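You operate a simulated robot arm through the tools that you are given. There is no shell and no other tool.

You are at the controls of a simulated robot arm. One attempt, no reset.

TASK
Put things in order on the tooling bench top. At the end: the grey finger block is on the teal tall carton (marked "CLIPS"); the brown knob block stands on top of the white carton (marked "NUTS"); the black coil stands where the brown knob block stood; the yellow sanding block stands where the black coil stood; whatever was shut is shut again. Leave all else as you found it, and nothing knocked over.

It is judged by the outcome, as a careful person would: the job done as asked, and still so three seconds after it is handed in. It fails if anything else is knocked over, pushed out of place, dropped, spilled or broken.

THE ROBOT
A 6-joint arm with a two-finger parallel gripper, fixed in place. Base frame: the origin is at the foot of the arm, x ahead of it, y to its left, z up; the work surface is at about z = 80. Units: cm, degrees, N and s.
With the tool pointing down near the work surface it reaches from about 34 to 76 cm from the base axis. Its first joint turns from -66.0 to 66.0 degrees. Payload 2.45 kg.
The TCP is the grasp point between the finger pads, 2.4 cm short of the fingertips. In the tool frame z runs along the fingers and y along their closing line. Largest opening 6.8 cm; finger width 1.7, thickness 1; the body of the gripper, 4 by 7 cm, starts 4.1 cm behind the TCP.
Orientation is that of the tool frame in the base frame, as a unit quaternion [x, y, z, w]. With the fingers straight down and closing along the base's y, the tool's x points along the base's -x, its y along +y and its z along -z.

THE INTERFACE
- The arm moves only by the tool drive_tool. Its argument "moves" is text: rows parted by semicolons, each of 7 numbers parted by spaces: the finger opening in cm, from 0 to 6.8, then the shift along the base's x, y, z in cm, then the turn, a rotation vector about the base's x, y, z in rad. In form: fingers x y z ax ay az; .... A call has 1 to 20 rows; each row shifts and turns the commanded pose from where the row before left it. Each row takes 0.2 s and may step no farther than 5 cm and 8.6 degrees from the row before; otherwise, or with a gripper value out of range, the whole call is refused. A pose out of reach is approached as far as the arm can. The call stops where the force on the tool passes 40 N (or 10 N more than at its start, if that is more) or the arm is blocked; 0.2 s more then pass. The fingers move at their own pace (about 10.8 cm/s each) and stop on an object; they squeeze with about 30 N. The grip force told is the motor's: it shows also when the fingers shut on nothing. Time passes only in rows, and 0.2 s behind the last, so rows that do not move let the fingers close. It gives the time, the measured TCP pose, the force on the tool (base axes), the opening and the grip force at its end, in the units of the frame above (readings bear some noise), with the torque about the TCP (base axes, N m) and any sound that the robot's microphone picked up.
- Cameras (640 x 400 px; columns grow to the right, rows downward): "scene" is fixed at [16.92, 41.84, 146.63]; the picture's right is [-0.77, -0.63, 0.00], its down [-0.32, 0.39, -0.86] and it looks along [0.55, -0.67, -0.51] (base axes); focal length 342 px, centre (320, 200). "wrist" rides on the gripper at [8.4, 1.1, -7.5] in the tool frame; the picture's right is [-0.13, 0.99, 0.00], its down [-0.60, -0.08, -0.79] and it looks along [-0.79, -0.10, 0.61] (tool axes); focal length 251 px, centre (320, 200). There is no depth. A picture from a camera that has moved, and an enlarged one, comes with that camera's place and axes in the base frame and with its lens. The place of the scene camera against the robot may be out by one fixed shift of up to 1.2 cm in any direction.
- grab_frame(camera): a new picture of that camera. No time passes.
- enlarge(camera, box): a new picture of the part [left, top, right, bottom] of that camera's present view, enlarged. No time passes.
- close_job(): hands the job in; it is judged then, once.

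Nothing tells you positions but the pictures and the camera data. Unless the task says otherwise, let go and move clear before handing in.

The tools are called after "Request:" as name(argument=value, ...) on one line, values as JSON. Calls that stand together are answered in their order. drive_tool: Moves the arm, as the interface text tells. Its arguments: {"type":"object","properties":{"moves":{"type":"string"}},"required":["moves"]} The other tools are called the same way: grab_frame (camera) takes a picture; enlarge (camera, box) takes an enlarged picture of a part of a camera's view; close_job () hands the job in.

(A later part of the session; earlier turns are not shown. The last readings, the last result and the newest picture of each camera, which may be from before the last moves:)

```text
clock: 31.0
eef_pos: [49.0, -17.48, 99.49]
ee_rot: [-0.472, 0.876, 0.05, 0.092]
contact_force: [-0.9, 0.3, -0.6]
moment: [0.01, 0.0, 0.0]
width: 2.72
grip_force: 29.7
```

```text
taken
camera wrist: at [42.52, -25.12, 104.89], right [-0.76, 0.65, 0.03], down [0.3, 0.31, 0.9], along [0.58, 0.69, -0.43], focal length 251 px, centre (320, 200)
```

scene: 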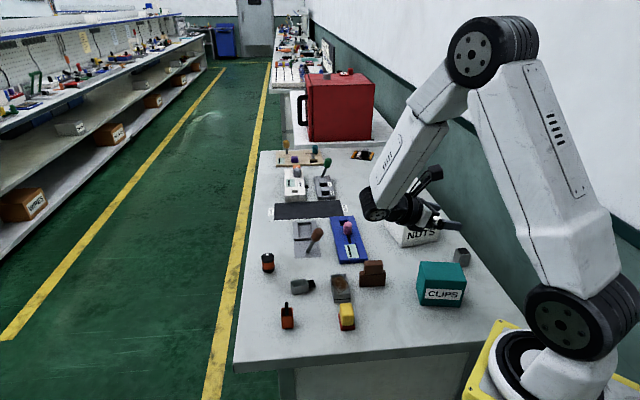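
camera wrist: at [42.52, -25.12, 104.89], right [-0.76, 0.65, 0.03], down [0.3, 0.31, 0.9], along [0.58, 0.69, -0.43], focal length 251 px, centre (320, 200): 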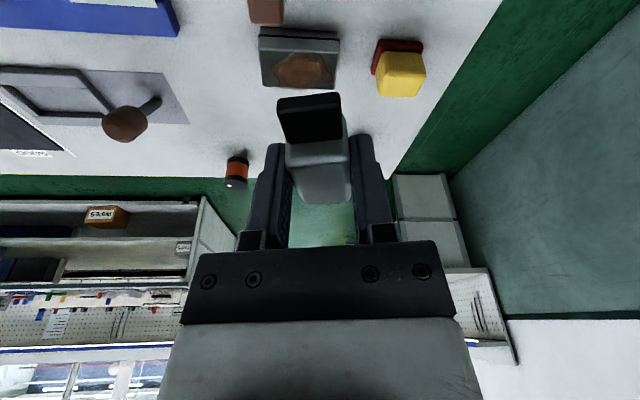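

Still firmly held. Next: carry over the teal carton while gradually tilting so the block turns upright.

Request:
drive_tool(moves="0 -0.5 -0.35 0 -0.0416 0.0277 0; 0 -0.933 -0.637 0 -0.0833 0.0553 0; 0 -0.933 -0.637 0 -0.0833 0.0553 0; 0 -0.933 -0.637 0 -0.0833 0.0553 0; 0 -0.933 -0.637 0 -0.0833 0.0553 0; 0 -0.933 -0.637 0 -0.0833 0.0553 0; 0 -0.933 -0.637 0 -0.0833 0.0553 0; 0 -0.933 -0.637 0 -0.0833 0.0553 0; 0 -0.933 -0.637 0 -0.0833 0.0553 0; 0 -0.933 -0.637 0 -0.0833 0.0553 0; 0 -0.933 -0.637 0 -0.0833 0.0553 0; 0 -0.933 -0.637 0 -0.0833 0.0553 0; 0 -0.933 -0.637 0 -0.0833 0.0553 0; 0 -0.933 -0.637 0 -0.0833 0.0553 0; 0 -0.933 -0.637 0 -0.0833 0.0553 0; 0 -0.4 -0.28 0 -0.0416 0.0277 0; 0 0 0 0 0 0 0; 0 0 0 0 0 0 0")

Request:
grab_frame(camera="wrist")

Request:
grab_frame(camera="scene")

Request:
enlarge(camera="scene", box=[340, 150, 520, 320])

```text
clock: 34.8
eef_pos: [35.0, -27.07, 99.31]
ee_rot: [-0.378, 0.704, -0.282, -0.531]
contact_force: [0.2, -0.3, 0.3]
moment: [0.01, -0.01, 0.02]
width: 2.76
grip_force: 29.8
```

```text
taken
camera wrist: at [36.76, -22.4, 109.53], right [-0.81, 0.58, -0.12], down [0.58, 0.73, -0.36], along [-0.12, -0.36, -0.93], focal length 251 px, centre (320, 200)
```

wrist: 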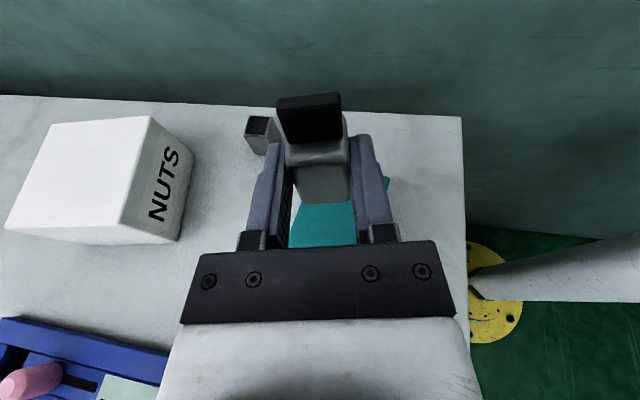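

```text
taken
```

scene: 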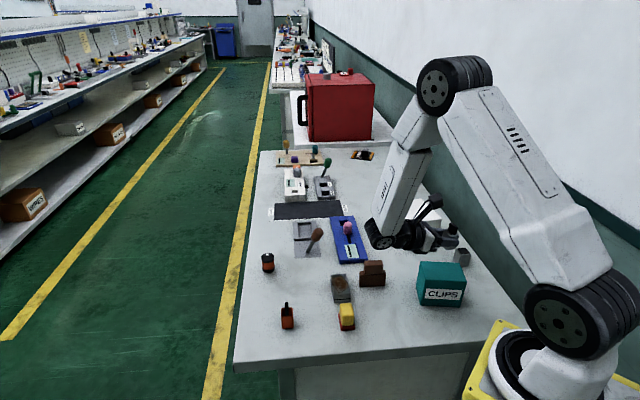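

```text
2.35 times, centred on (430, 235) of scene
camera zoom: at [16.92, 41.84, 146.63], right [-0.77, -0.63, 0.0], down [-0.32, 0.39, -0.86], along [0.55, -0.67, -0.51], focal length 805 px, centre (61, 118)
```

zoom: 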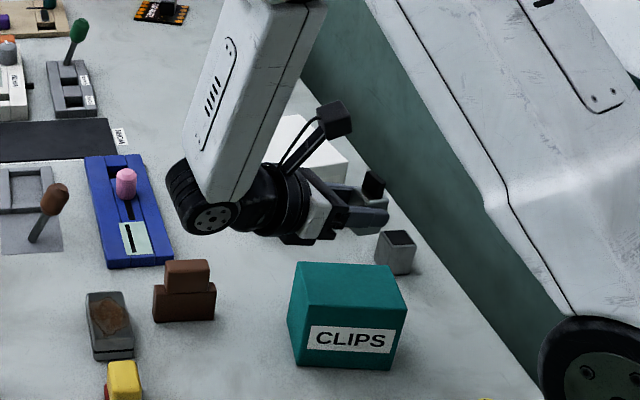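

The block is now upright in the gripper above the carton. Lowering gently toward the carton top.

Request:
drive_tool(moves="0 0 0 -0.5 0 0 0; 0 0 0 -1 0 0 0; 0 0 0 -1.2 0 0 0; 0 0 0 -1.2 0 0 0; 0 0 0 -1.2 0 0 0; 0 0 0 -1 0 0 0; 0 0 0 -0.7 0 0 0; 0 0 0 -0.4 0 0 0; 0 0 0 0 0 0 0")

Request:
grab_frame(camera="wrist")

Request:
enlarge(camera="scene", box=[360, 190, 500, 320])

```text
clock: 36.8
eef_pos: [35.0, -27.25, 92.11]
ee_rot: [-0.378, 0.704, -0.283, -0.531]
contact_force: [-1.2, 0.6, 9.7]
moment: [-0.21, 0.12, -0.01]
width: 2.75
grip_force: 29.7
```

```text
taken
camera wrist: at [36.68, -22.43, 102.3], right [-0.81, 0.58, -0.12], down [0.58, 0.73, -0.36], along [-0.12, -0.36, -0.92], focal length 251 px, centre (320, 200)
```

wrist: 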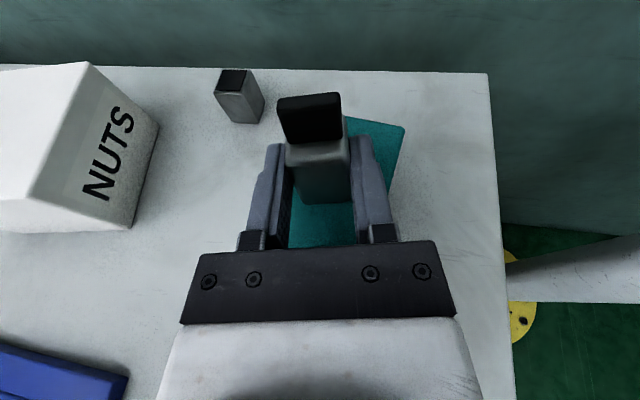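

```text
3.08 times, centred on (430, 255) of scene
camera zoom: at [16.9, 41.85, 146.63], right [-0.77, -0.63, 0.0], down [-0.32, 0.39, -0.86], along [0.55, -0.67, -0.51], focal length 1052 px, centre (-18, 31)
```

zoom: 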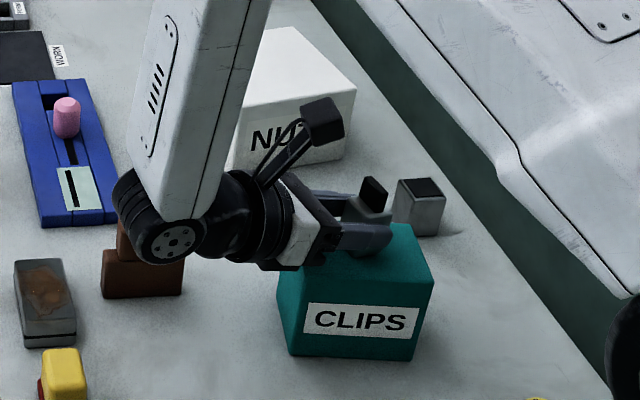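

Contact: 9.7 N upward acting ~2.5 cm ahead of the TCP, which is right under the block's base — it is resting on the carton. I'll ease off slightly, then open the fingers a little at a time.

Request:
drive_tool(moves="0 0 0 0.1 0 0 0; 0 0 0 0.05 0 0 0; 0 0 0 0 0 0 0")

Request:
enlarge(camera="wrist", box=[220, 70, 420, 250])

Request:
enlarge(camera="scene", box=[420, 225, 500, 315])

```text
clock: 37.6
eef_pos: [35.03, -27.05, 92.28]
ee_rot: [-0.379, 0.705, -0.282, -0.53]
contact_force: [0.5, -0.1, -0.7]
moment: [0.01, -0.04, 0.02]
width: 2.72
grip_force: 30.0
```

```text
2.22 times, centred on (320, 160) of wrist
camera zoom: at [36.73, -22.44, 102.47], right [-0.81, 0.58, -0.12], down [0.58, 0.73, -0.36], along [-0.12, -0.36, -0.93], focal length 559 px, centre (320, 289)
```

zoom: 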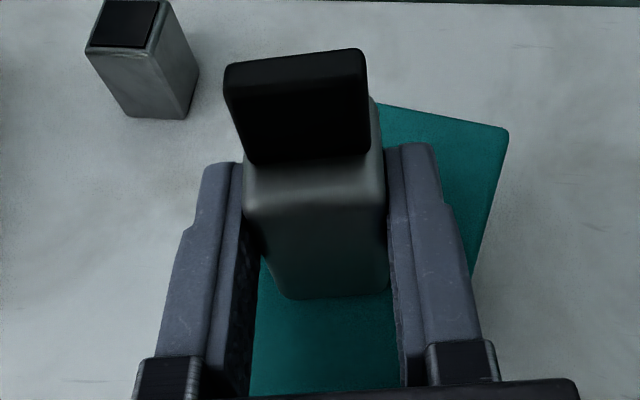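

```text
4.44 times, centred on (460, 270) of scene
camera zoom: at [16.92, 41.84, 146.63], right [-0.77, -0.63, 0.0], down [-0.32, 0.39, -0.86], along [0.55, -0.67, -0.51], focal length 1520 px, centre (-302, -111)
```

zoom: 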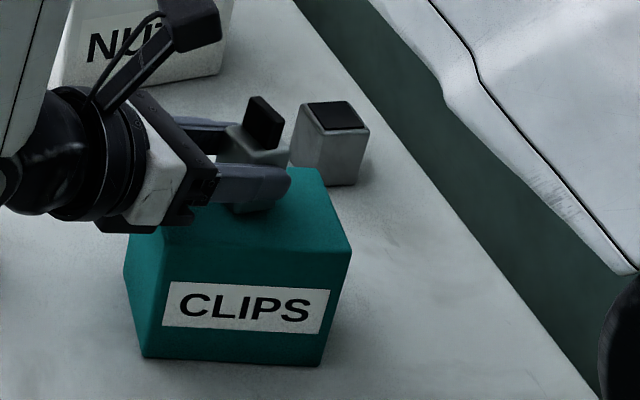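

Contact is now feather-light. Touching down again by a hair and opening the fingers in stages.

Request:
drive_tool(moves="0 0 0 -0.07 0 0 0; 2.9 0 0 0 0 0 0; 3.3 0 0 0 0 0 0; 4 0 0 0 0 0 0; 5.2 0 0 0 0 0 0; 6.4 0 0 0 0 0 0; 6.4 0 0 0 0 0 0")

Request:
grab_frame(camera="wrist")

Request:
enlarge(camera="scene", box=[420, 225, 500, 315])

```text
clock: 39.2
eef_pos: [35.04, -27.07, 92.25]
ee_rot: [-0.38, 0.704, -0.283, -0.529]
contact_force: [0.5, 0.7, 0.3]
moment: [0.0, 0.01, 0.0]
width: 6.41
grip_force: 0.0
```

```text
taken
camera wrist: at [36.72, -22.45, 102.4], right [-0.81, 0.58, -0.12], down [0.58, 0.73, -0.36], along [-0.12, -0.36, -0.93], focal length 251 px, centre (320, 200)
```

wrist: 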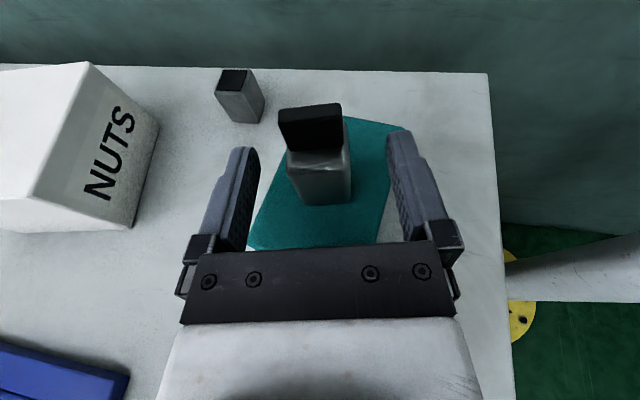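

```text
4.44 times, centred on (460, 270) of scene
camera zoom: at [16.92, 41.84, 146.63], right [-0.77, -0.63, 0.0], down [-0.32, 0.39, -0.86], along [0.55, -0.67, -0.51], focal length 1520 px, centre (-302, -111)
```

zoom: 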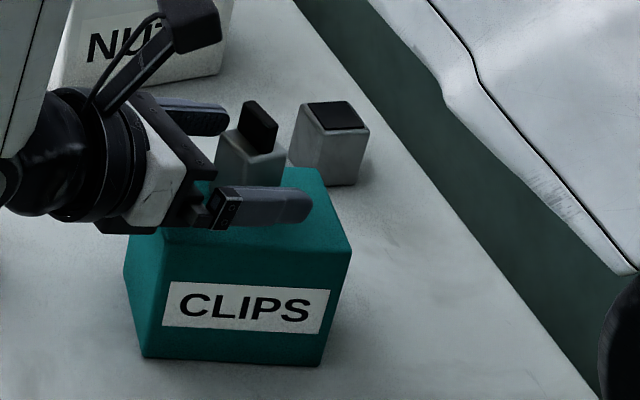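

The grey block stands upright on the teal carton. Backing the fingers straight out along the tool axis, then up.

Request:
drive_tool(moves="6.4 0.27 0.4 0.14 0 0 0; 6.4 0.53 0.8 0.28 0 0 0; 6.4 0.8 1.2 0.41 0 0 0; 6.4 0.8 1.2 0.41 0 0 0; 6.4 0.8 1.2 0.41 0 0 0; 6.4 0.8 1.2 0.41 0 0 0; 6.4 0 0 2 0 0 0; 6.4 0 0 3 0 0 0; 6.4 0 0 4 0 0 0; 6.4 0 0 0 0 0 0")

Request:
enlarge(camera="scene", box=[410, 225, 490, 315])

Request:
grab_frame(camera="wrist")

```text
clock: 41.4
eef_pos: [39.11, -21.03, 103.22]
ee_rot: [-0.379, 0.703, -0.283, -0.531]
contact_force: [0.1, -0.7, 0.4]
moment: [0.02, 0.01, -0.04]
width: 6.39
grip_force: 0.1
```

```text
4.44 times, centred on (450, 270) of scene
camera zoom: at [16.92, 41.84, 146.63], right [-0.77, -0.63, 0.0], down [-0.32, 0.39, -0.86], along [0.55, -0.67, -0.51], focal length 1520 px, centre (-258, -111)
```

zoom: 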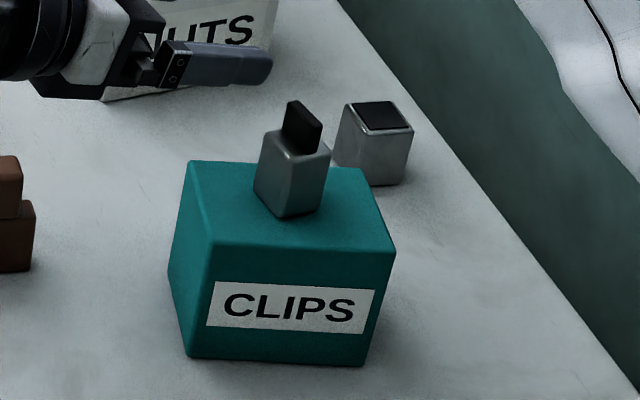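

```text
taken
camera wrist: at [40.8, -16.37, 113.21], right [-0.81, 0.58, -0.12], down [0.58, 0.73, -0.36], along [-0.12, -0.36, -0.93], focal length 251 px, centre (320, 200)
```

wrist: 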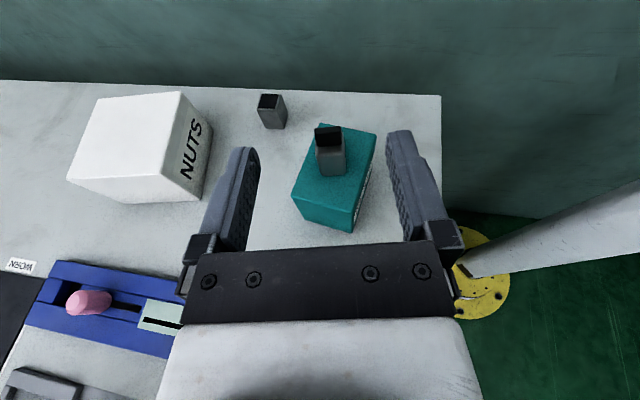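

The grey finger block stands squarely on the teal carton. Now untilting the tool and going for a good view of the brown knob block.

Request:
drive_tool(moves="6.8 0.49 -0.61 0.1 0.1075 -0.0714 0; 6.8 0.49 -0.61 0.1 0.1075 -0.0714 0; 6.8 0.49 -0.61 0.1 0.1075 -0.0714 0; 6.8 0.49 -0.61 0.1 0.1075 -0.0714 0; 6.8 0.49 -0.61 0.1 0.1075 -0.0714 0; 6.8 0.49 -0.61 0.1 0.1075 -0.0714 0; 6.8 0.49 -0.61 0.1 0.1075 -0.0714 0; 6.8 0.49 -0.61 0.1 0.1075 -0.0714 0; 6.8 0.49 -0.61 0.1 0.1075 -0.0714 0; 6.8 0.49 -0.61 0.1 0.1075 -0.0714 0; 6.8 0 0 0 0 0 -0.1; 6.8 0 0 0 0 0 -0.1; 6.8 0 0 0 0 0 0; 6.8 0 0 0 0 0 0")

Request:
grab_frame(camera="wrist")

Request:
enlarge(camera="wrist", box=[240, 40, 400, 140])

```text
clock: 44.4
eef_pos: [43.8, -27.14, 104.44]
ee_rot: [-0.384, 0.923, 0.002, 0.002]
contact_force: [0.6, 0.1, 0.1]
moment: [0.01, -0.01, 0.02]
width: 6.83
grip_force: 0.1
```

```text
taken
camera wrist: at [37.06, -32.4, 111.85], right [-0.61, 0.79, 0.0], down [0.48, 0.37, 0.79], along [0.63, 0.49, -0.61], focal length 251 px, centre (320, 200)
```

wrist: 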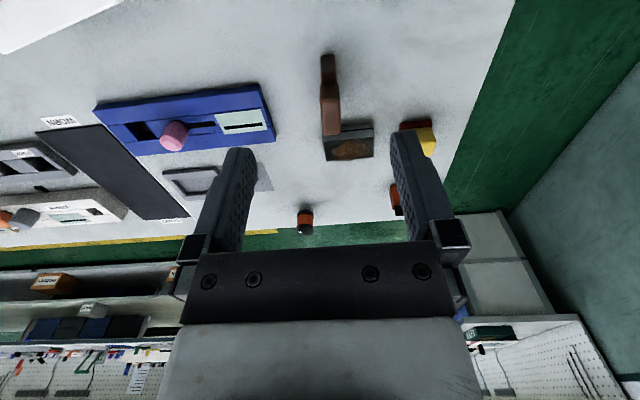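

```text
4.00 times, centred on (320, 90) of wrist
camera zoom: at [37.06, -32.4, 111.85], right [-0.61, 0.79, 0.0], down [0.48, 0.37, 0.79], along [0.63, 0.49, -0.61], focal length 1006 px, centre (320, 640)
```

zoom: 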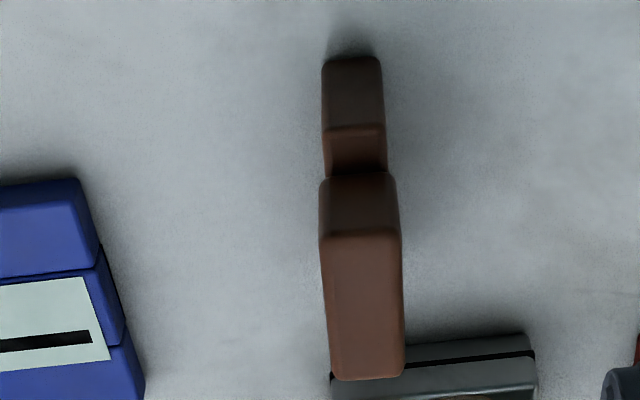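

Brown block: centre about (49.5,-21.2), long axis ~43°, base 4.1 cm high, knob top z≈87.2, only ~2 cm thick. I'll hover directly above it to verify alignment.

Request:
drive_tool(moves="5.6 1.92 1.98 -2 0 0 -0.03; 5.6 1.92 1.98 -2 0 0 0; 5.6 1.92 1.99 -2 0 0 0; 5.6 0 0 -2 0 0 0; 5.6 0 0 0 0 0 0; 5.6 0 0 0 0 0 0")

Request:
grab_frame(camera="wrist")

Request:
enlarge(camera="wrist", box=[250, 20, 390, 130])

```text
clock: 45.8
eef_pos: [49.62, -21.17, 96.39]
ee_rot: [-0.371, 0.929, 0.002, 0.001]
contact_force: [0.0, 0.7, -0.8]
moment: [0.01, -0.01, 0.0]
width: 5.57
grip_force: 0.0
```

```text
taken
camera wrist: at [42.72, -26.23, 103.85], right [-0.59, 0.81, 0.0], down [0.49, 0.36, 0.79], along [0.64, 0.47, -0.61], focal length 251 px, centre (320, 200)
```

wrist: 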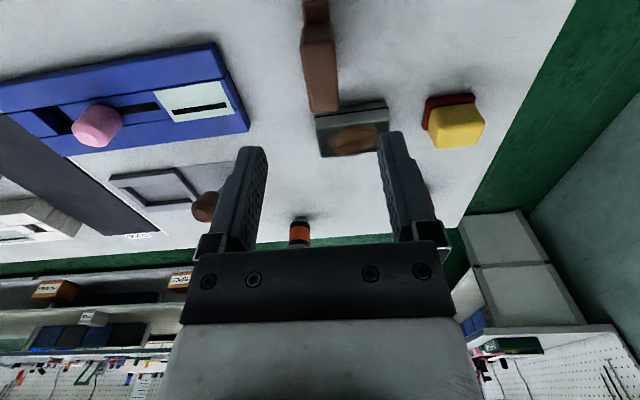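

```text
3.64 times, centred on (320, 75) of wrist
camera zoom: at [42.72, -26.23, 103.85], right [-0.59, 0.81, 0.0], down [0.49, 0.36, 0.79], along [0.64, 0.47, -0.61], focal length 914 px, centre (320, 654)
```

zoom: 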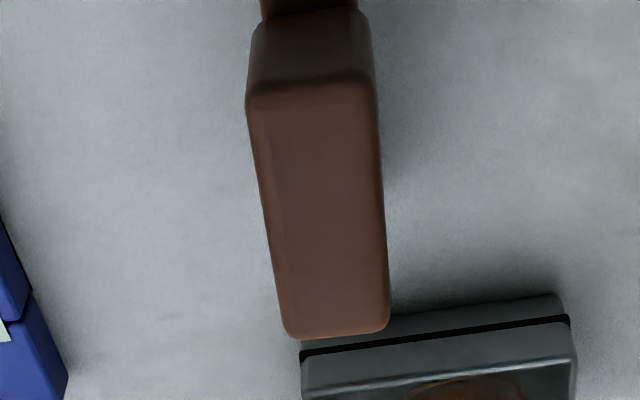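

The knob is centred under the TCP and aligned. Descending to z≈84.6 and closing on it.

Request:
drive_tool(moves="5.6 0 0 -2.5 0 0 0; 5.6 0 0 -2.5 0 0 0; 5.6 0 0 -2.5 0 0 0; 5.6 0 0 -2 0 0 0; 5.6 0 0 -1.3 0 0 0; 5.6 0 0 -0.9 0 0 0; 5.6 0 0 0 0 0 0")

Request:
grab_frame(camera="wrist")

Request:
enlarge(camera="scene", box=[320, 190, 480, 330])

```text
clock: 47.4
eef_pos: [49.64, -21.26, 84.66]
ee_rot: [-0.37, 0.929, 0.001, 0.001]
contact_force: [-0.4, -0.1, 0.0]
moment: [0.01, -0.02, 0.04]
width: 5.58
grip_force: 0.1
```

```text
taken
camera wrist: at [42.76, -26.24, 92.12], right [-0.59, 0.81, 0.0], down [0.49, 0.36, 0.79], along [0.64, 0.47, -0.61], focal length 251 px, centre (320, 200)
```

wrist: 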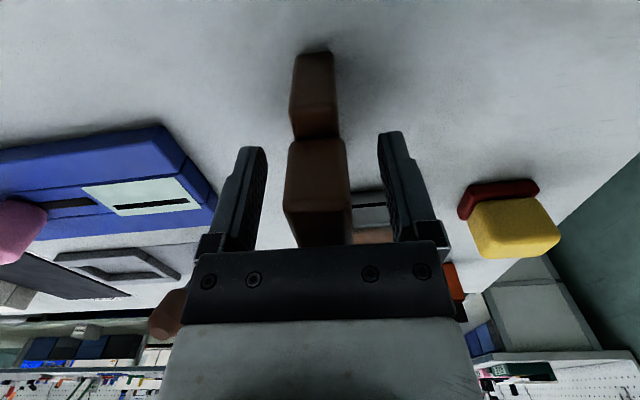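

```text
2.86 times, centred on (400, 260) of scene
camera zoom: at [16.92, 41.84, 146.63], right [-0.77, -0.63, 0.0], down [-0.32, 0.39, -0.86], along [0.55, -0.67, -0.51], focal length 977 px, centre (91, 29)
```

zoom: 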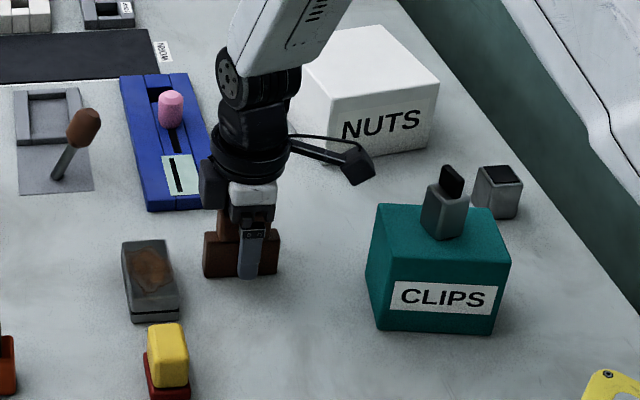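

Well placed. Closing, then a slow first lift.

Request:
drive_tool(moves="0 0 0 0 0 0 0; 0 0 0 0 0 0 0; 0 0 0 0 0 0 0; 0 0 0 0 0 0 0; 0 0 0 0 0 0 0")

Request:
drive_tool(moves="0 0 0 0.2 0 0 0; 0 0 0 0.3 0 0 0; 0 0 0 0.4 0 0 0; 0 0 0 0.4 0 0 0; 0 0 0 0.4 0 0 0; 0 0 0 0.3 0 0 0; 0 0 0 0 0 0 0")

Request:
grab_frame(camera="wrist")

Request:
enlarge(camera="scene", box=[320, 190, 480, 330])

```text
clock: 48.6
eef_pos: [49.72, -21.19, 84.73]
ee_rot: [-0.371, 0.929, 0.001, 0.0]
contact_force: [0.2, 0.1, -0.5]
moment: [-0.02, -0.04, 0.02]
width: 2.91
grip_force: 29.8
```

```text
clock: 50.2
eef_pos: [49.55, -21.22, 86.71]
ee_rot: [-0.37, 0.929, 0.001, 0.0]
contact_force: [0.7, 0.1, -1.6]
moment: [0.02, -0.04, 0.0]
width: 2.95
grip_force: 30.5
```

```text
taken
camera wrist: at [42.7, -26.24, 94.1], right [-0.59, 0.81, 0.0], down [0.49, 0.36, 0.79], along [0.64, 0.47, -0.61], focal length 251 px, centre (320, 200)
```

wrist: 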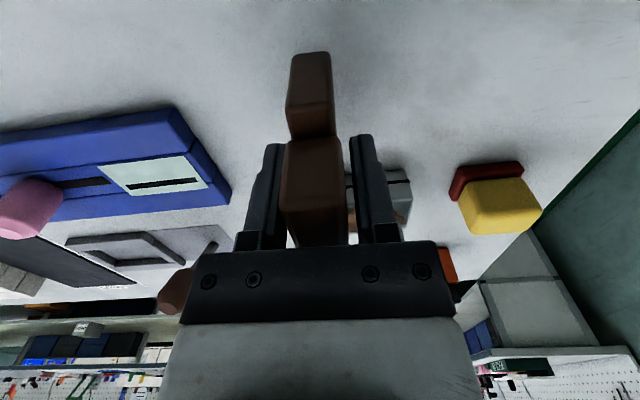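

```text
2.86 times, centred on (400, 260) of scene
camera zoom: at [16.92, 41.84, 146.63], right [-0.77, -0.63, 0.0], down [-0.32, 0.39, -0.86], along [0.55, -0.67, -0.51], focal length 977 px, centre (91, 29)
```

zoom: 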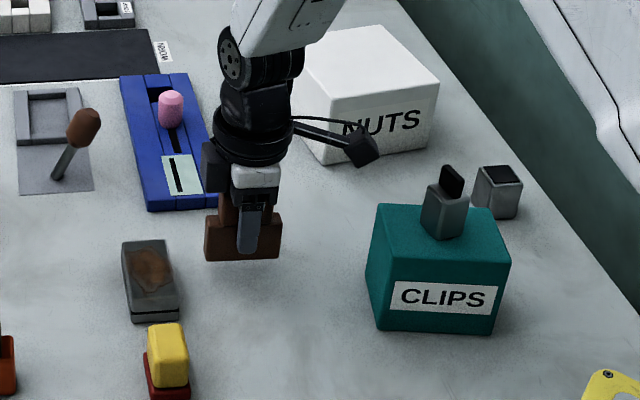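

Brown is held (2.93 cm) and lifted cleanly. Raising gently to z≈104 now.

Request:
drive_tool(moves="0 0 0 0.4 0 0 0; 0 0 0 0.8 0 0 0; 0 0 0 1.2 0 0 0; 0 0 0 1.4 0 0 0; 0 0 0 1.4 0 0 0; 0 0 0 1.4 0 0 0; 0 0 0 1.4 0 0 0; 0 0 0 1.4 0 0 0; 0 0 0 1.4 0 0 0; 0 0 0 1.4 0 0 0; 0 0 0 1.4 0 0 0; 0 0 0 1.4 0 0 0; 0 0 0 1.2 0 0 0; 0 0 0 0.8 0 0 0; 0 0 0 0.3 0 0 0; 0 0 0 0 0 0 0")

Request:
drive_tool(moves="0 0.1 -0.5 0 0 0 0; 0 0.1 -1 0 0 0 0; 0 0.15 -1.5 0 0 0 0; 0 0.15 -1.8 0 0 0 0; 0 0.2 -1.8 0 0 0 0; 0 0.2 -1.8 0 0 0 0; 0 0.2 -1.8 0 0 0 0; 0 0.2 -1.8 0 0 0 0; 0 0.2 -1.8 0 0 0 0; 0 0.2 -1.8 0 0 0 0; 0 0.2 -1.8 0 0 0 0; 0 0.2 -1.8 0 0 0 0; 0 0.2 -1.8 0 0 0 0; 0 0.2 -1.8 0 0 0 0; 0 0.2 -1.5 0 0 0 0; 0 0.1 -1 0 0 0 0; 0 0 -0.5 0 0 0 0; 0 0 0 0 0 0 0")

Request:
grab_frame(camera="wrist")

Request:
grab_frame(camera="scene")

```text
clock: 53.6
eef_pos: [49.61, -21.18, 104.1]
ee_rot: [-0.371, 0.929, 0.001, 0.001]
contact_force: [0.2, -0.3, -0.8]
moment: [0.0, 0.0, -0.02]
width: 2.94
grip_force: 30.2
```

```text
clock: 57.4
eef_pos: [52.39, -46.84, 103.96]
ee_rot: [-0.371, 0.929, 0.002, 0.0]
contact_force: [-0.1, -0.2, -0.7]
moment: [0.02, 0.01, 0.01]
width: 2.93
grip_force: 29.4
```

```text
taken
camera wrist: at [45.43, -51.99, 111.42], right [-0.59, 0.81, 0.0], down [0.49, 0.36, 0.79], along [0.64, 0.47, -0.61], focal length 251 px, centre (320, 200)
```

wrist: 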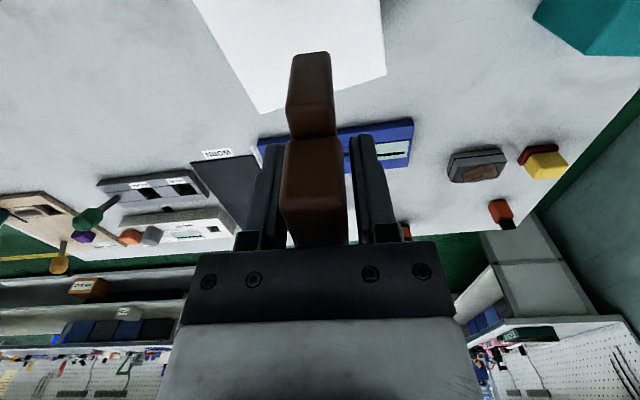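

```text
taken
```

scene: 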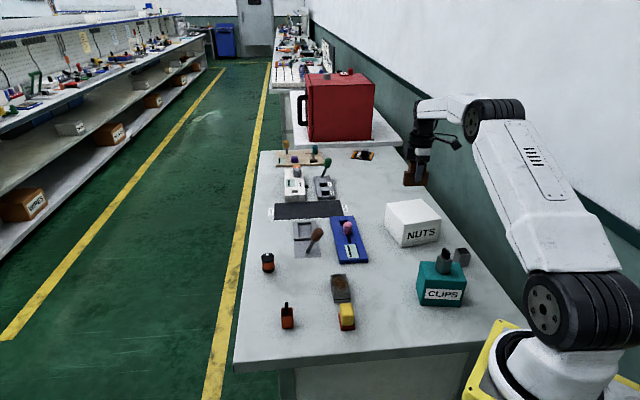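

NUTS carton top computes to corners (43.4,-51), (50.6,-41.1), (61,-48): centre about (52.2,-49.5), top z≈88.7. I'll move over the centre and lower most of the way.

Request:
drive_tool(moves="0 0 -0.5 0 0 0 0; 0 0 -0.9 0 0 0 0; 0 0 -0.7 -0.3 0 0 0; 0 0 -0.3 -0.7 0 0 0; 0 0 0 -1.2 0 0 0; 0 0 0 -1.4 0 0 0; 0 0 0 -1.4 0 0 0; 0 0 0 -1.4 0 0 0; 0 0 0 -1.2 0 0 0; 0 0 0 -0.9 0 0 0; 0 0 0 -0.6 0 0 0; 0 0 0 -0.4 0 0 0; 0 0 0 0 0 0 0")

Request:
grab_frame(camera="wrist")

Request:
enlarge(camera="scene", box=[340, 130, 500, 270])

```text
clock: 60.2
eef_pos: [52.5, -49.32, 94.28]
ee_rot: [-0.371, 0.929, 0.001, 0.0]
contact_force: [0.5, 0.1, -1.4]
moment: [0.01, 0.04, 0.01]
width: 2.91
grip_force: 30.1
```

```text
taken
camera wrist: at [45.58, -54.41, 101.82], right [-0.59, 0.81, 0.0], down [0.49, 0.36, 0.79], along [0.64, 0.47, -0.61], focal length 251 px, centre (320, 200)
```

wrist: 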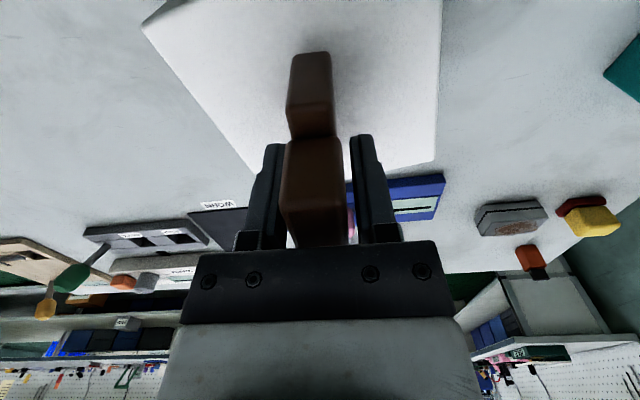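

```text
2.86 times, centred on (420, 200) of scene
camera zoom: at [16.92, 41.84, 146.63], right [-0.77, -0.63, 0.0], down [-0.32, 0.39, -0.86], along [0.55, -0.67, -0.51], focal length 977 px, centre (34, 200)
```

zoom: 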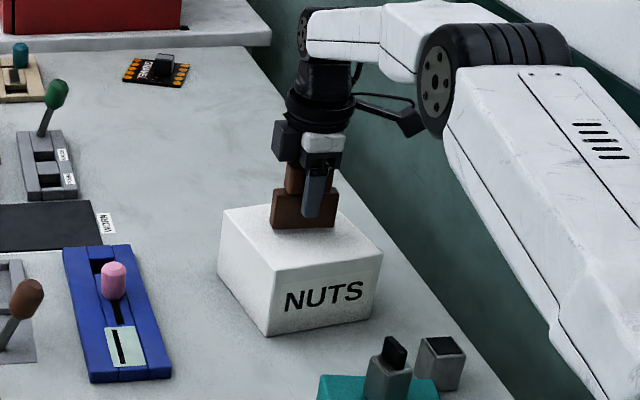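

Brown is centred over the NUTS carton. Lowering in small steps until the force shows contact.

Request:
drive_tool(moves="0 0 0 -0.25 0 0 0; 0 0 0 -0.25 0 0 0; 0 0 0 -0.2 0 0 0; 0 0 0 0 0 0 0")

Request:
drive_tool(moves="0 0 0 -0.15 0 0 0; 0 0 0 -0.1 0 0 0; 0 0 0 0 0 0 0")

Request:
enlarge(camera="scene", box=[380, 150, 450, 220])

```text
clock: 61.2
eef_pos: [52.46, -49.36, 93.76]
ee_rot: [-0.371, 0.928, 0.0, 0.001]
contact_force: [2.3, 0.5, 3.6]
moment: [0.0, -0.03, 0.0]
width: 2.93
grip_force: 29.4
```

```text
clock: 62.0
eef_pos: [52.45, -49.38, 93.73]
ee_rot: [-0.37, 0.929, -0.001, 0.001]
contact_force: [-3.7, 5.9, 24.5]
moment: [0.24, 0.25, 0.01]
width: 2.91
grip_force: 29.6
```

```text
5.71 times, centred on (415, 185) of scene
camera zoom: at [16.86, 41.9, 146.62], right [-0.77, -0.63, 0.0], down [-0.32, 0.39, -0.86], along [0.55, -0.67, -0.5], focal length 1955 px, centre (-223, 286)
```

zoom: 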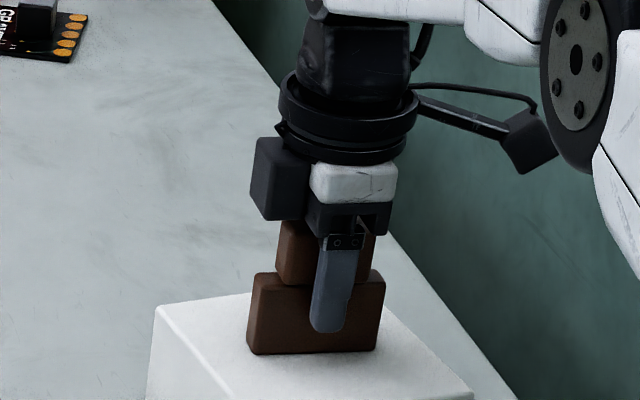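

In contact (24 N is more than needed); easing back up 0.2 cm, then opening in stages.

Request:
drive_tool(moves="0 0 0 0.15 0 0 0; 0 0 0 0.05 0 0 0; 0 0 0 0 0 0 0")

Request:
drive_tool(moves="3.1 0 0 0 0 0 0; 3.5 0 0 0 0 0 0; 4.2 0 0 0 0 0 0; 5.2 0 0 0 0 0 0; 6.2 0 0 0 0 0 0; 6.2 0 0 0 0 0 0")

Request:
grab_frame(camera="wrist")

Request:
enlarge(camera="scene", box=[380, 150, 450, 220])

```text
clock: 62.8
eef_pos: [52.45, -49.31, 93.67]
ee_rot: [-0.37, 0.929, 0.001, 0.001]
contact_force: [2.4, -3.9, 9.9]
moment: [-0.21, -0.11, 0.02]
width: 2.91
grip_force: 29.9
```

```text
clock: 64.2
eef_pos: [52.45, -49.39, 93.72]
ee_rot: [-0.371, 0.929, 0.001, 0.0]
contact_force: [0.2, 0.2, -0.2]
moment: [0.0, -0.02, 0.01]
width: 6.2
grip_force: 0.0
```

```text
taken
camera wrist: at [45.49, -54.35, 101.14], right [-0.59, 0.81, 0.0], down [0.49, 0.36, 0.79], along [0.64, 0.47, -0.61], focal length 251 px, centre (320, 200)
```

wrist: 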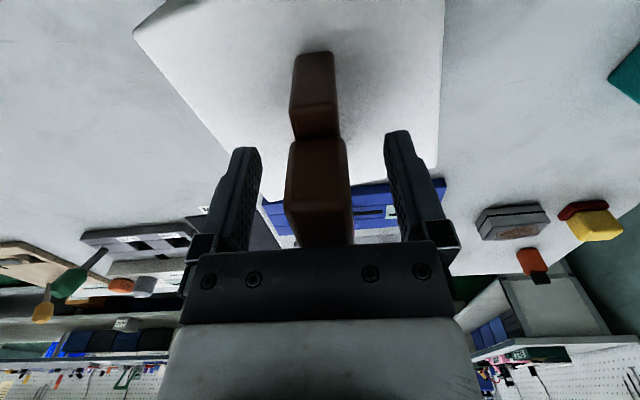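

```text
5.71 times, centred on (415, 185) of scene
camera zoom: at [16.92, 41.84, 146.63], right [-0.77, -0.63, 0.0], down [-0.32, 0.39, -0.86], along [0.55, -0.67, -0.51], focal length 1955 px, centre (-223, 286)
```

zoom: 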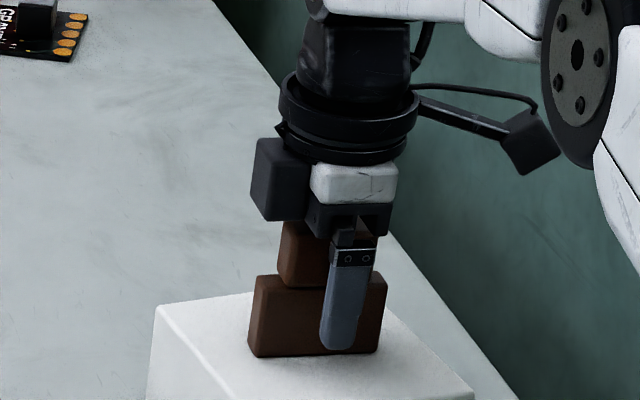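

Brown now stands on the NUTS carton. Rising straight up, then over to view the coil.

Request:
drive_tool(moves="6.2 0 0 0.4 0 0 0; 6.2 0 0 1 0 0 0; 6.2 0 0 2 0 0 0; 6.2 0 0 3 0 0 0; 6.2 0 0 3 0 0 0; 6.2 0 0 2 0 0 0; 6.8 1.51 4.16 0 0 0 0; 6.8 1.51 4.16 0 0 0 0; 6.8 1.51 4.16 0 0 0 0; 6.8 1.51 4.16 0 0 0 0; 6.8 1.51 4.16 0 0 0 0; 6.8 1.51 4.16 0 0 0 0; 6.8 1.51 4.16 0 0 0 0; 6.8 1.51 4.16 0 0 0 0; 6.8 1.51 4.16 0 0 0 0; 6.8 0 0 0 0 0 0; 6.8 0 0 0 0 0 0")

Request:
grab_frame(camera="wrist")

Request:
enlarge(camera="wrist", box=[270, 50, 390, 130])

Request:
grab_frame(camera="scene")

```text
clock: 67.8
eef_pos: [65.91, -11.94, 105.04]
ee_rot: [-0.37, 0.929, 0.001, 0.0]
contact_force: [-0.8, -0.4, -0.2]
moment: [-0.01, -0.01, 0.0]
width: 6.81
grip_force: 0.0
```

```text
taken
camera wrist: at [58.98, -16.95, 112.51], right [-0.59, 0.81, 0.0], down [0.49, 0.36, 0.79], along [0.64, 0.47, -0.61], focal length 251 px, centre (320, 200)
```

wrist: 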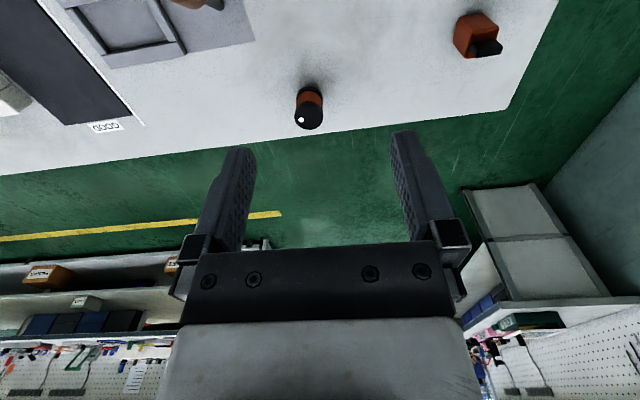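

```text
5.00 times, centred on (330, 90) of wrist
camera zoom: at [58.98, -16.95, 112.51], right [-0.59, 0.81, 0.0], down [0.49, 0.36, 0.79], along [0.64, 0.47, -0.61], focal length 1257 px, centre (270, 750)
```

zoom: 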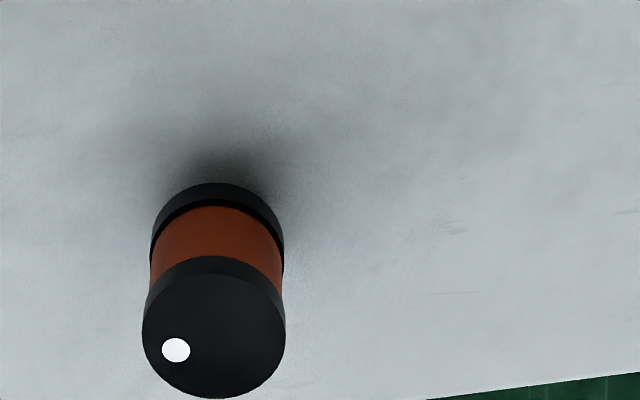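

```text
taken
```

scene: 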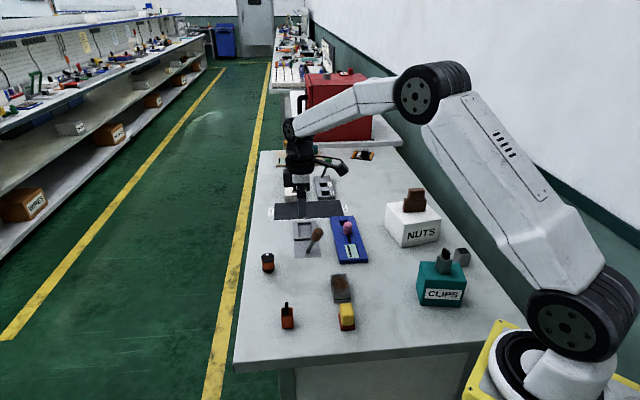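

The coil's centre computes to about (75.1,-7.1), diameter ~3.6 cm, top at z≈84.8 (on short legs). Moving above it to check.

Request:
drive_tool(moves="6.8 2.3 1.215 -2.4 0 0 0; 6.8 2.3 1.215 -2.4 0 0 0; 6.8 2.3 1.215 -2.4 0 0 0; 6.8 2.3 1.215 -2.4 0 0 0; 6.8 0 0 0 0 0 0; 6.8 0 0 0 0 0 0")

Request:
grab_frame(camera="wrist")

Request:
enlarge(camera="wrist", box=[270, 30, 370, 120])

```text
clock: 69.2
eef_pos: [75.14, -7.19, 95.81]
ee_rot: [-0.371, 0.929, 0.001, 0.001]
contact_force: [0.1, -0.4, 0.7]
moment: [0.0, -0.02, 0.03]
width: 6.82
grip_force: 0.1
```

```text
taken
camera wrist: at [68.24, -12.12, 103.19], right [-0.59, 0.81, 0.0], down [0.49, 0.36, 0.79], along [0.64, 0.47, -0.61], focal length 251 px, centre (320, 200)
```

wrist: 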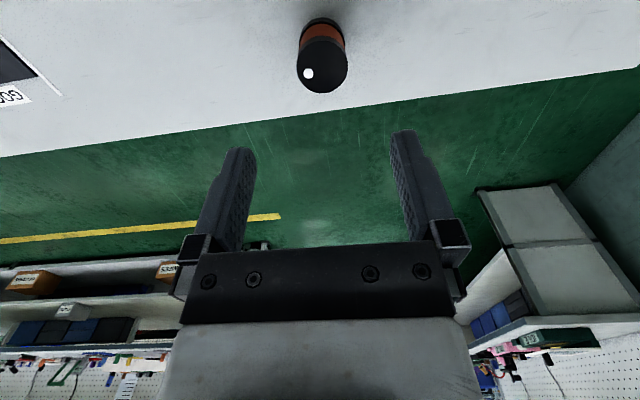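

```text
4.44 times, centred on (320, 75) of wrist
camera zoom: at [68.24, -12.12, 103.19], right [-0.59, 0.81, 0.0], down [0.49, 0.36, 0.79], along [0.64, 0.47, -0.61], focal length 1118 px, centre (320, 756)
```

zoom: 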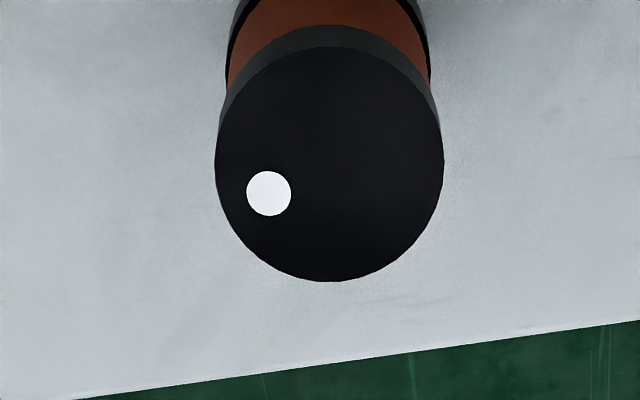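

Aligned to within ~0.2 cm. Descending to z≈83.3 so both coil flanges are between the pads.

Request:
drive_tool(moves="6.8 0 0 -2.5 0 0 0; 6.8 0 0 -2.5 0 0 0; 6.8 0 0 -2.5 0 0 0; 6.8 0 0 -2 0 0 0; 6.8 0 0 -1.3 0 0 0; 6.8 0 0 -0.9 0 0 0; 6.8 0 0 -0.5 0 0 0; 6.8 0 0 0 0 0 0")

Request:
grab_frame(camera="wrist")

Request:
enlarge(camera="scene", box=[220, 180, 340, 290])

```text
clock: 71.0
eef_pos: [75.18, -7.08, 83.35]
ee_rot: [-0.371, 0.929, 0.001, 0.0]
contact_force: [-0.6, -0.2, -0.3]
moment: [0.0, 0.01, -0.02]
width: 6.78
grip_force: 0.1
```

```text
taken
camera wrist: at [68.23, -12.09, 90.78], right [-0.59, 0.81, 0.0], down [0.49, 0.36, 0.79], along [0.64, 0.47, -0.61], focal length 251 px, centre (320, 200)
```

wrist: 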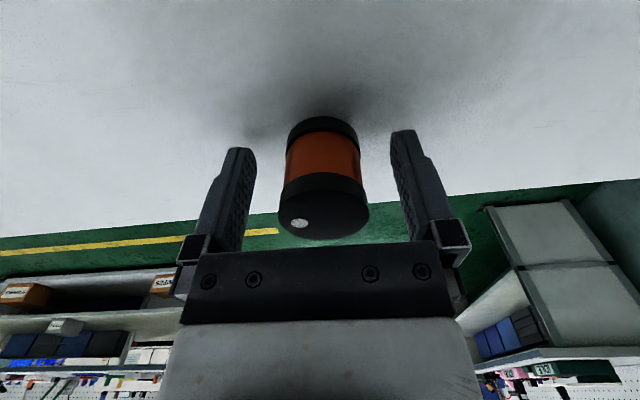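

```text
3.64 times, centred on (280, 235) of scene
camera zoom: at [16.92, 41.84, 146.63], right [-0.77, -0.63, 0.0], down [-0.32, 0.39, -0.86], along [0.55, -0.67, -0.51], focal length 1244 px, centre (466, 73)
```

zoom: 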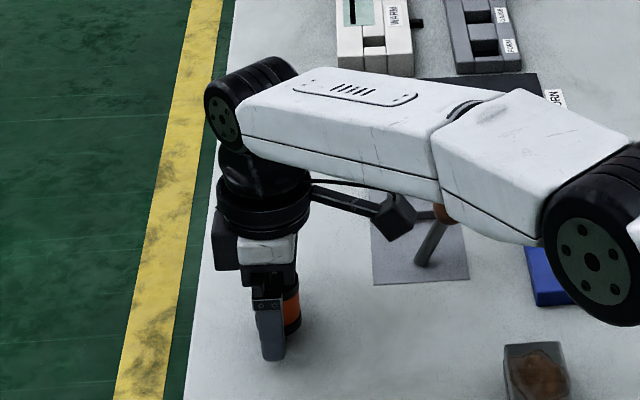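

Coil is between the fingers. Closing and making a slow first lift.

Request:
drive_tool(moves="0 0 0 0 0 0 0; 0 0 0 0 0 0 0; 0 0 0 0 0 0 0; 0 0 0 0 0 0 0; 0 0 0 0 0 0 0")

Request:
drive_tool(moves="0 0 0 0.2 0 0 0; 0 0 0 0.3 0 0 0; 0 0 0 0.4 0 0 0; 0 0 0 0.4 0 0 0; 0 0 0 0.4 0 0 0; 0 0 0 0.3 0 0 0; 0 0 0 0 0 0 0")

Request:
grab_frame(camera="wrist")

Request:
enlarge(camera="scene", box=[220, 180, 340, 290])

```text
clock: 72.2
eef_pos: [75.18, -7.01, 83.46]
ee_rot: [-0.37, 0.929, 0.001, 0.0]
contact_force: [0.1, -0.5, 0.3]
moment: [0.05, -0.01, 0.01]
width: 3.48
grip_force: 29.9
```

```text
clock: 73.8
eef_pos: [75.23, -7.1, 85.45]
ee_rot: [-0.37, 0.929, 0.001, 0.001]
contact_force: [0.9, 0.4, -0.9]
moment: [-0.02, -0.04, 0.02]
width: 3.48
grip_force: 30.2
```

```text
taken
camera wrist: at [68.31, -12.07, 92.76], right [-0.59, 0.81, 0.0], down [0.49, 0.36, 0.79], along [0.64, 0.47, -0.61], focal length 251 px, centre (320, 200)
```

wrist: 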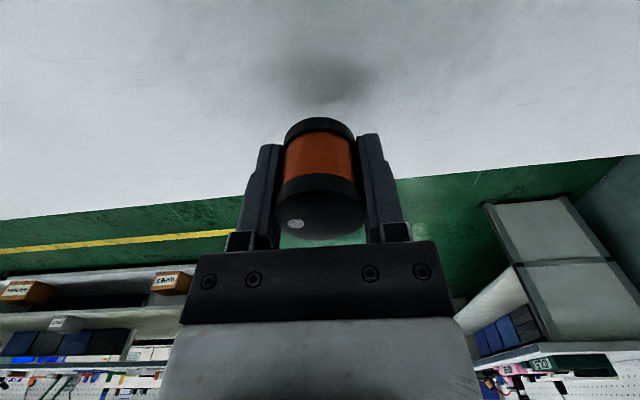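

```text
3.64 times, centred on (280, 235) of scene
camera zoom: at [16.92, 41.84, 146.63], right [-0.77, -0.63, 0.0], down [-0.32, 0.39, -0.86], along [0.55, -0.67, -0.51], focal length 1244 px, centre (466, 73)
```

zoom: 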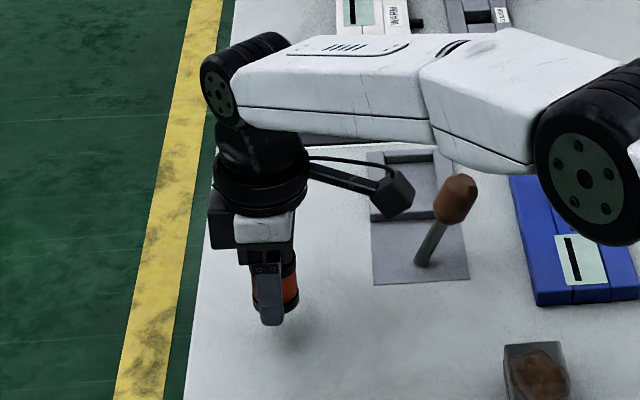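

Coil is held firmly at 3.48 cm. Lifting gently and carrying it toward the brown block's old place.

Request:
drive_tool(moves="0 0 0 0.4 0 0 0; 0 0 0 0.8 0 0 0; 0 0 0 1.2 0 0 0; 0 0 0 1.4 0 0 0; 0 0 0 1.4 0 0 0; 0 0 0 1.4 0 0 0; 0 0 0 1.4 0 0 0; 0 0 0 1.4 0 0 0; 0 0 0 1.4 0 0 0; 0 0 0 1 0 0 0; 0 0 0 0.5 0 0 0; 0 0 0 0 0 0 0")

Request:
drive_tool(moves="0 -0.4 -0.22 0 0 0 0; 0 -0.9 -0.5 0 0 0 0; 0 -1.4 -0.77 0 0 0 0; 0 -1.7 -0.94 0 0 0 0; 0 -1.7 -0.94 0 0 0 0; 0 -1.7 -0.94 0 0 0 0; 0 -1.7 -0.94 0 0 0 0; 0 -1.7 -0.94 0 0 0 0; 0 -1.7 -0.94 0 0 0 0; 0 -1.7 -0.94 0 0 0 0; 0 -1.7 -0.94 0 0 0 0; 0 -1.7 -0.94 0 0 0 0; 0 -1.7 -0.94 0 0 0 0; 0 -1.7 -0.94 0 0 0 0; 0 -1.5 -0.82 0 0 0 0; 0 -1.3 -0.72 0 0 0 0; 0 -0.9 -0.46 0 0 0 0; 0 -0.5 -0.27 0 0 0 0; 0 0 0 0 0 0 0")

Request:
grab_frame(camera="wrist")

Request:
grab_frame(camera="scene")

```text
clock: 76.4
eef_pos: [75.12, -7.08, 97.58]
ee_rot: [-0.371, 0.929, 0.001, 0.0]
contact_force: [0.6, -0.2, -1.1]
moment: [-0.01, 0.0, 0.04]
width: 3.48
grip_force: 30.4
```

```text
clock: 80.4
eef_pos: [49.57, -21.15, 97.63]
ee_rot: [-0.371, 0.929, 0.002, 0.0]
contact_force: [-0.3, 0.4, -0.2]
moment: [0.01, 0.0, -0.01]
width: 3.45
grip_force: 30.6
```

```text
taken
camera wrist: at [42.61, -26.2, 105.07], right [-0.59, 0.81, 0.0], down [0.49, 0.36, 0.79], along [0.64, 0.47, -0.61], focal length 251 px, centre (320, 200)
```

wrist: 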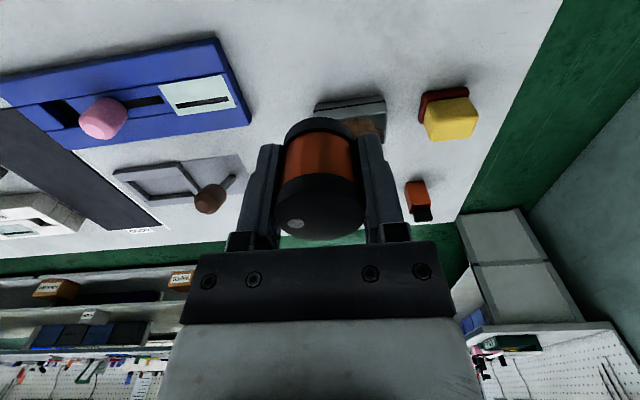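

```text
taken
```

scene: 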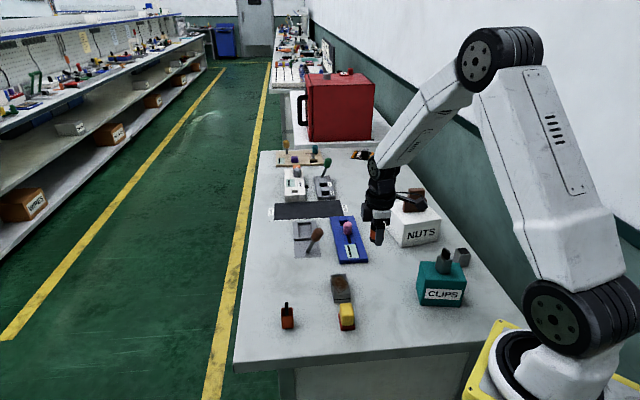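

Coil is above the brown block's old spot (49.5,-21.2). Lowering.

Request:
drive_tool(moves="0 0 0 -0.5 0 0 0; 0 0 0 -1 0 0 0; 0 0 0 -1.4 0 0 0; 0 0 0 -1.4 0 0 0; 0 0 0 -1.4 0 0 0; 0 0 0 -1.4 0 0 0; 0 0 0 -1.4 0 0 0; 0 0 0 -1.4 0 0 0; 0 0 0 -1.4 0 0 0; 0 0 0 -1.2 0 0 0; 0 0 0 -0.8 0 0 0; 0 0 0 -0.5 0 0 0; 0 0 0 0 0 0 0")

Request:
drive_tool(moves="0 0 0 -0.2 0 0 0; 0 0 0 -0.15 0 0 0; 0 0 0 -0.1 0 0 0; 0 0 0 0 0 0 0")

Request:
grab_frame(camera="wrist")

Request:
enlarge(camera="scene", box=[320, 220, 420, 310])

```text
clock: 83.2
eef_pos: [49.55, -21.08, 83.81]
ee_rot: [-0.371, 0.929, 0.001, 0.0]
contact_force: [-0.5, 0.1, -0.6]
moment: [0.01, 0.02, 0.01]
width: 3.48
grip_force: 30.0
```

```text
clock: 84.2
eef_pos: [49.55, -21.17, 83.37]
ee_rot: [-0.37, 0.929, 0.001, 0.0]
contact_force: [-0.4, -1.0, -0.6]
moment: [0.02, -0.02, 0.03]
width: 3.48
grip_force: 30.3
```

```text
taken
camera wrist: at [42.67, -26.21, 90.81], right [-0.59, 0.81, 0.0], down [0.49, 0.36, 0.79], along [0.64, 0.47, -0.61], focal length 251 px, centre (320, 200)
```

wrist: 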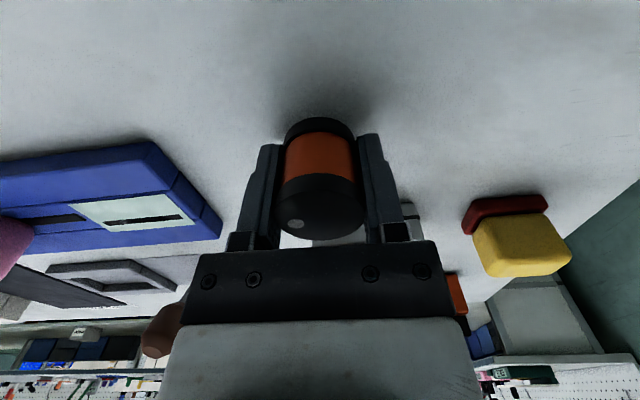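

```text
4.44 times, centred on (370, 265) of scene
camera zoom: at [16.92, 41.84, 146.63], right [-0.77, -0.63, 0.0], down [-0.32, 0.39, -0.86], along [0.55, -0.67, -0.51], focal length 1520 px, centre (98, -89)
```

zoom: 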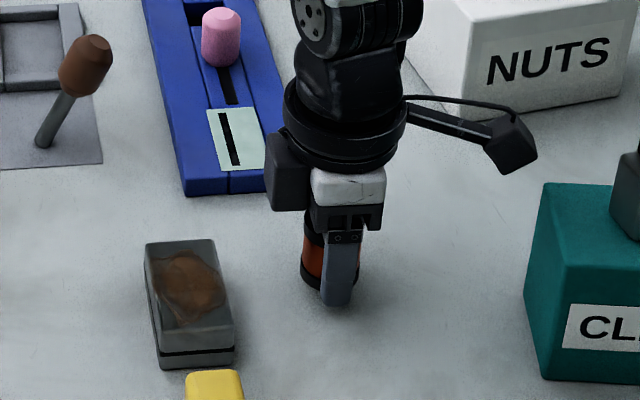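

No contact yet; continuing down in tiny steps.

Request:
drive_tool(moves="0 0 0 -0.07 0 0 0; 0 0 0 -0.05 0 0 0; 0 0 0 0 0 0 0")

```text
clock: 85.0
eef_pos: [49.54, -21.2, 83.29]
ee_rot: [-0.37, 0.929, 0.001, 0.0]
contact_force: [-6.7, 3.9, 26.7]
moment: [0.08, 0.2, -0.04]
width: 3.49
grip_force: 29.7
```

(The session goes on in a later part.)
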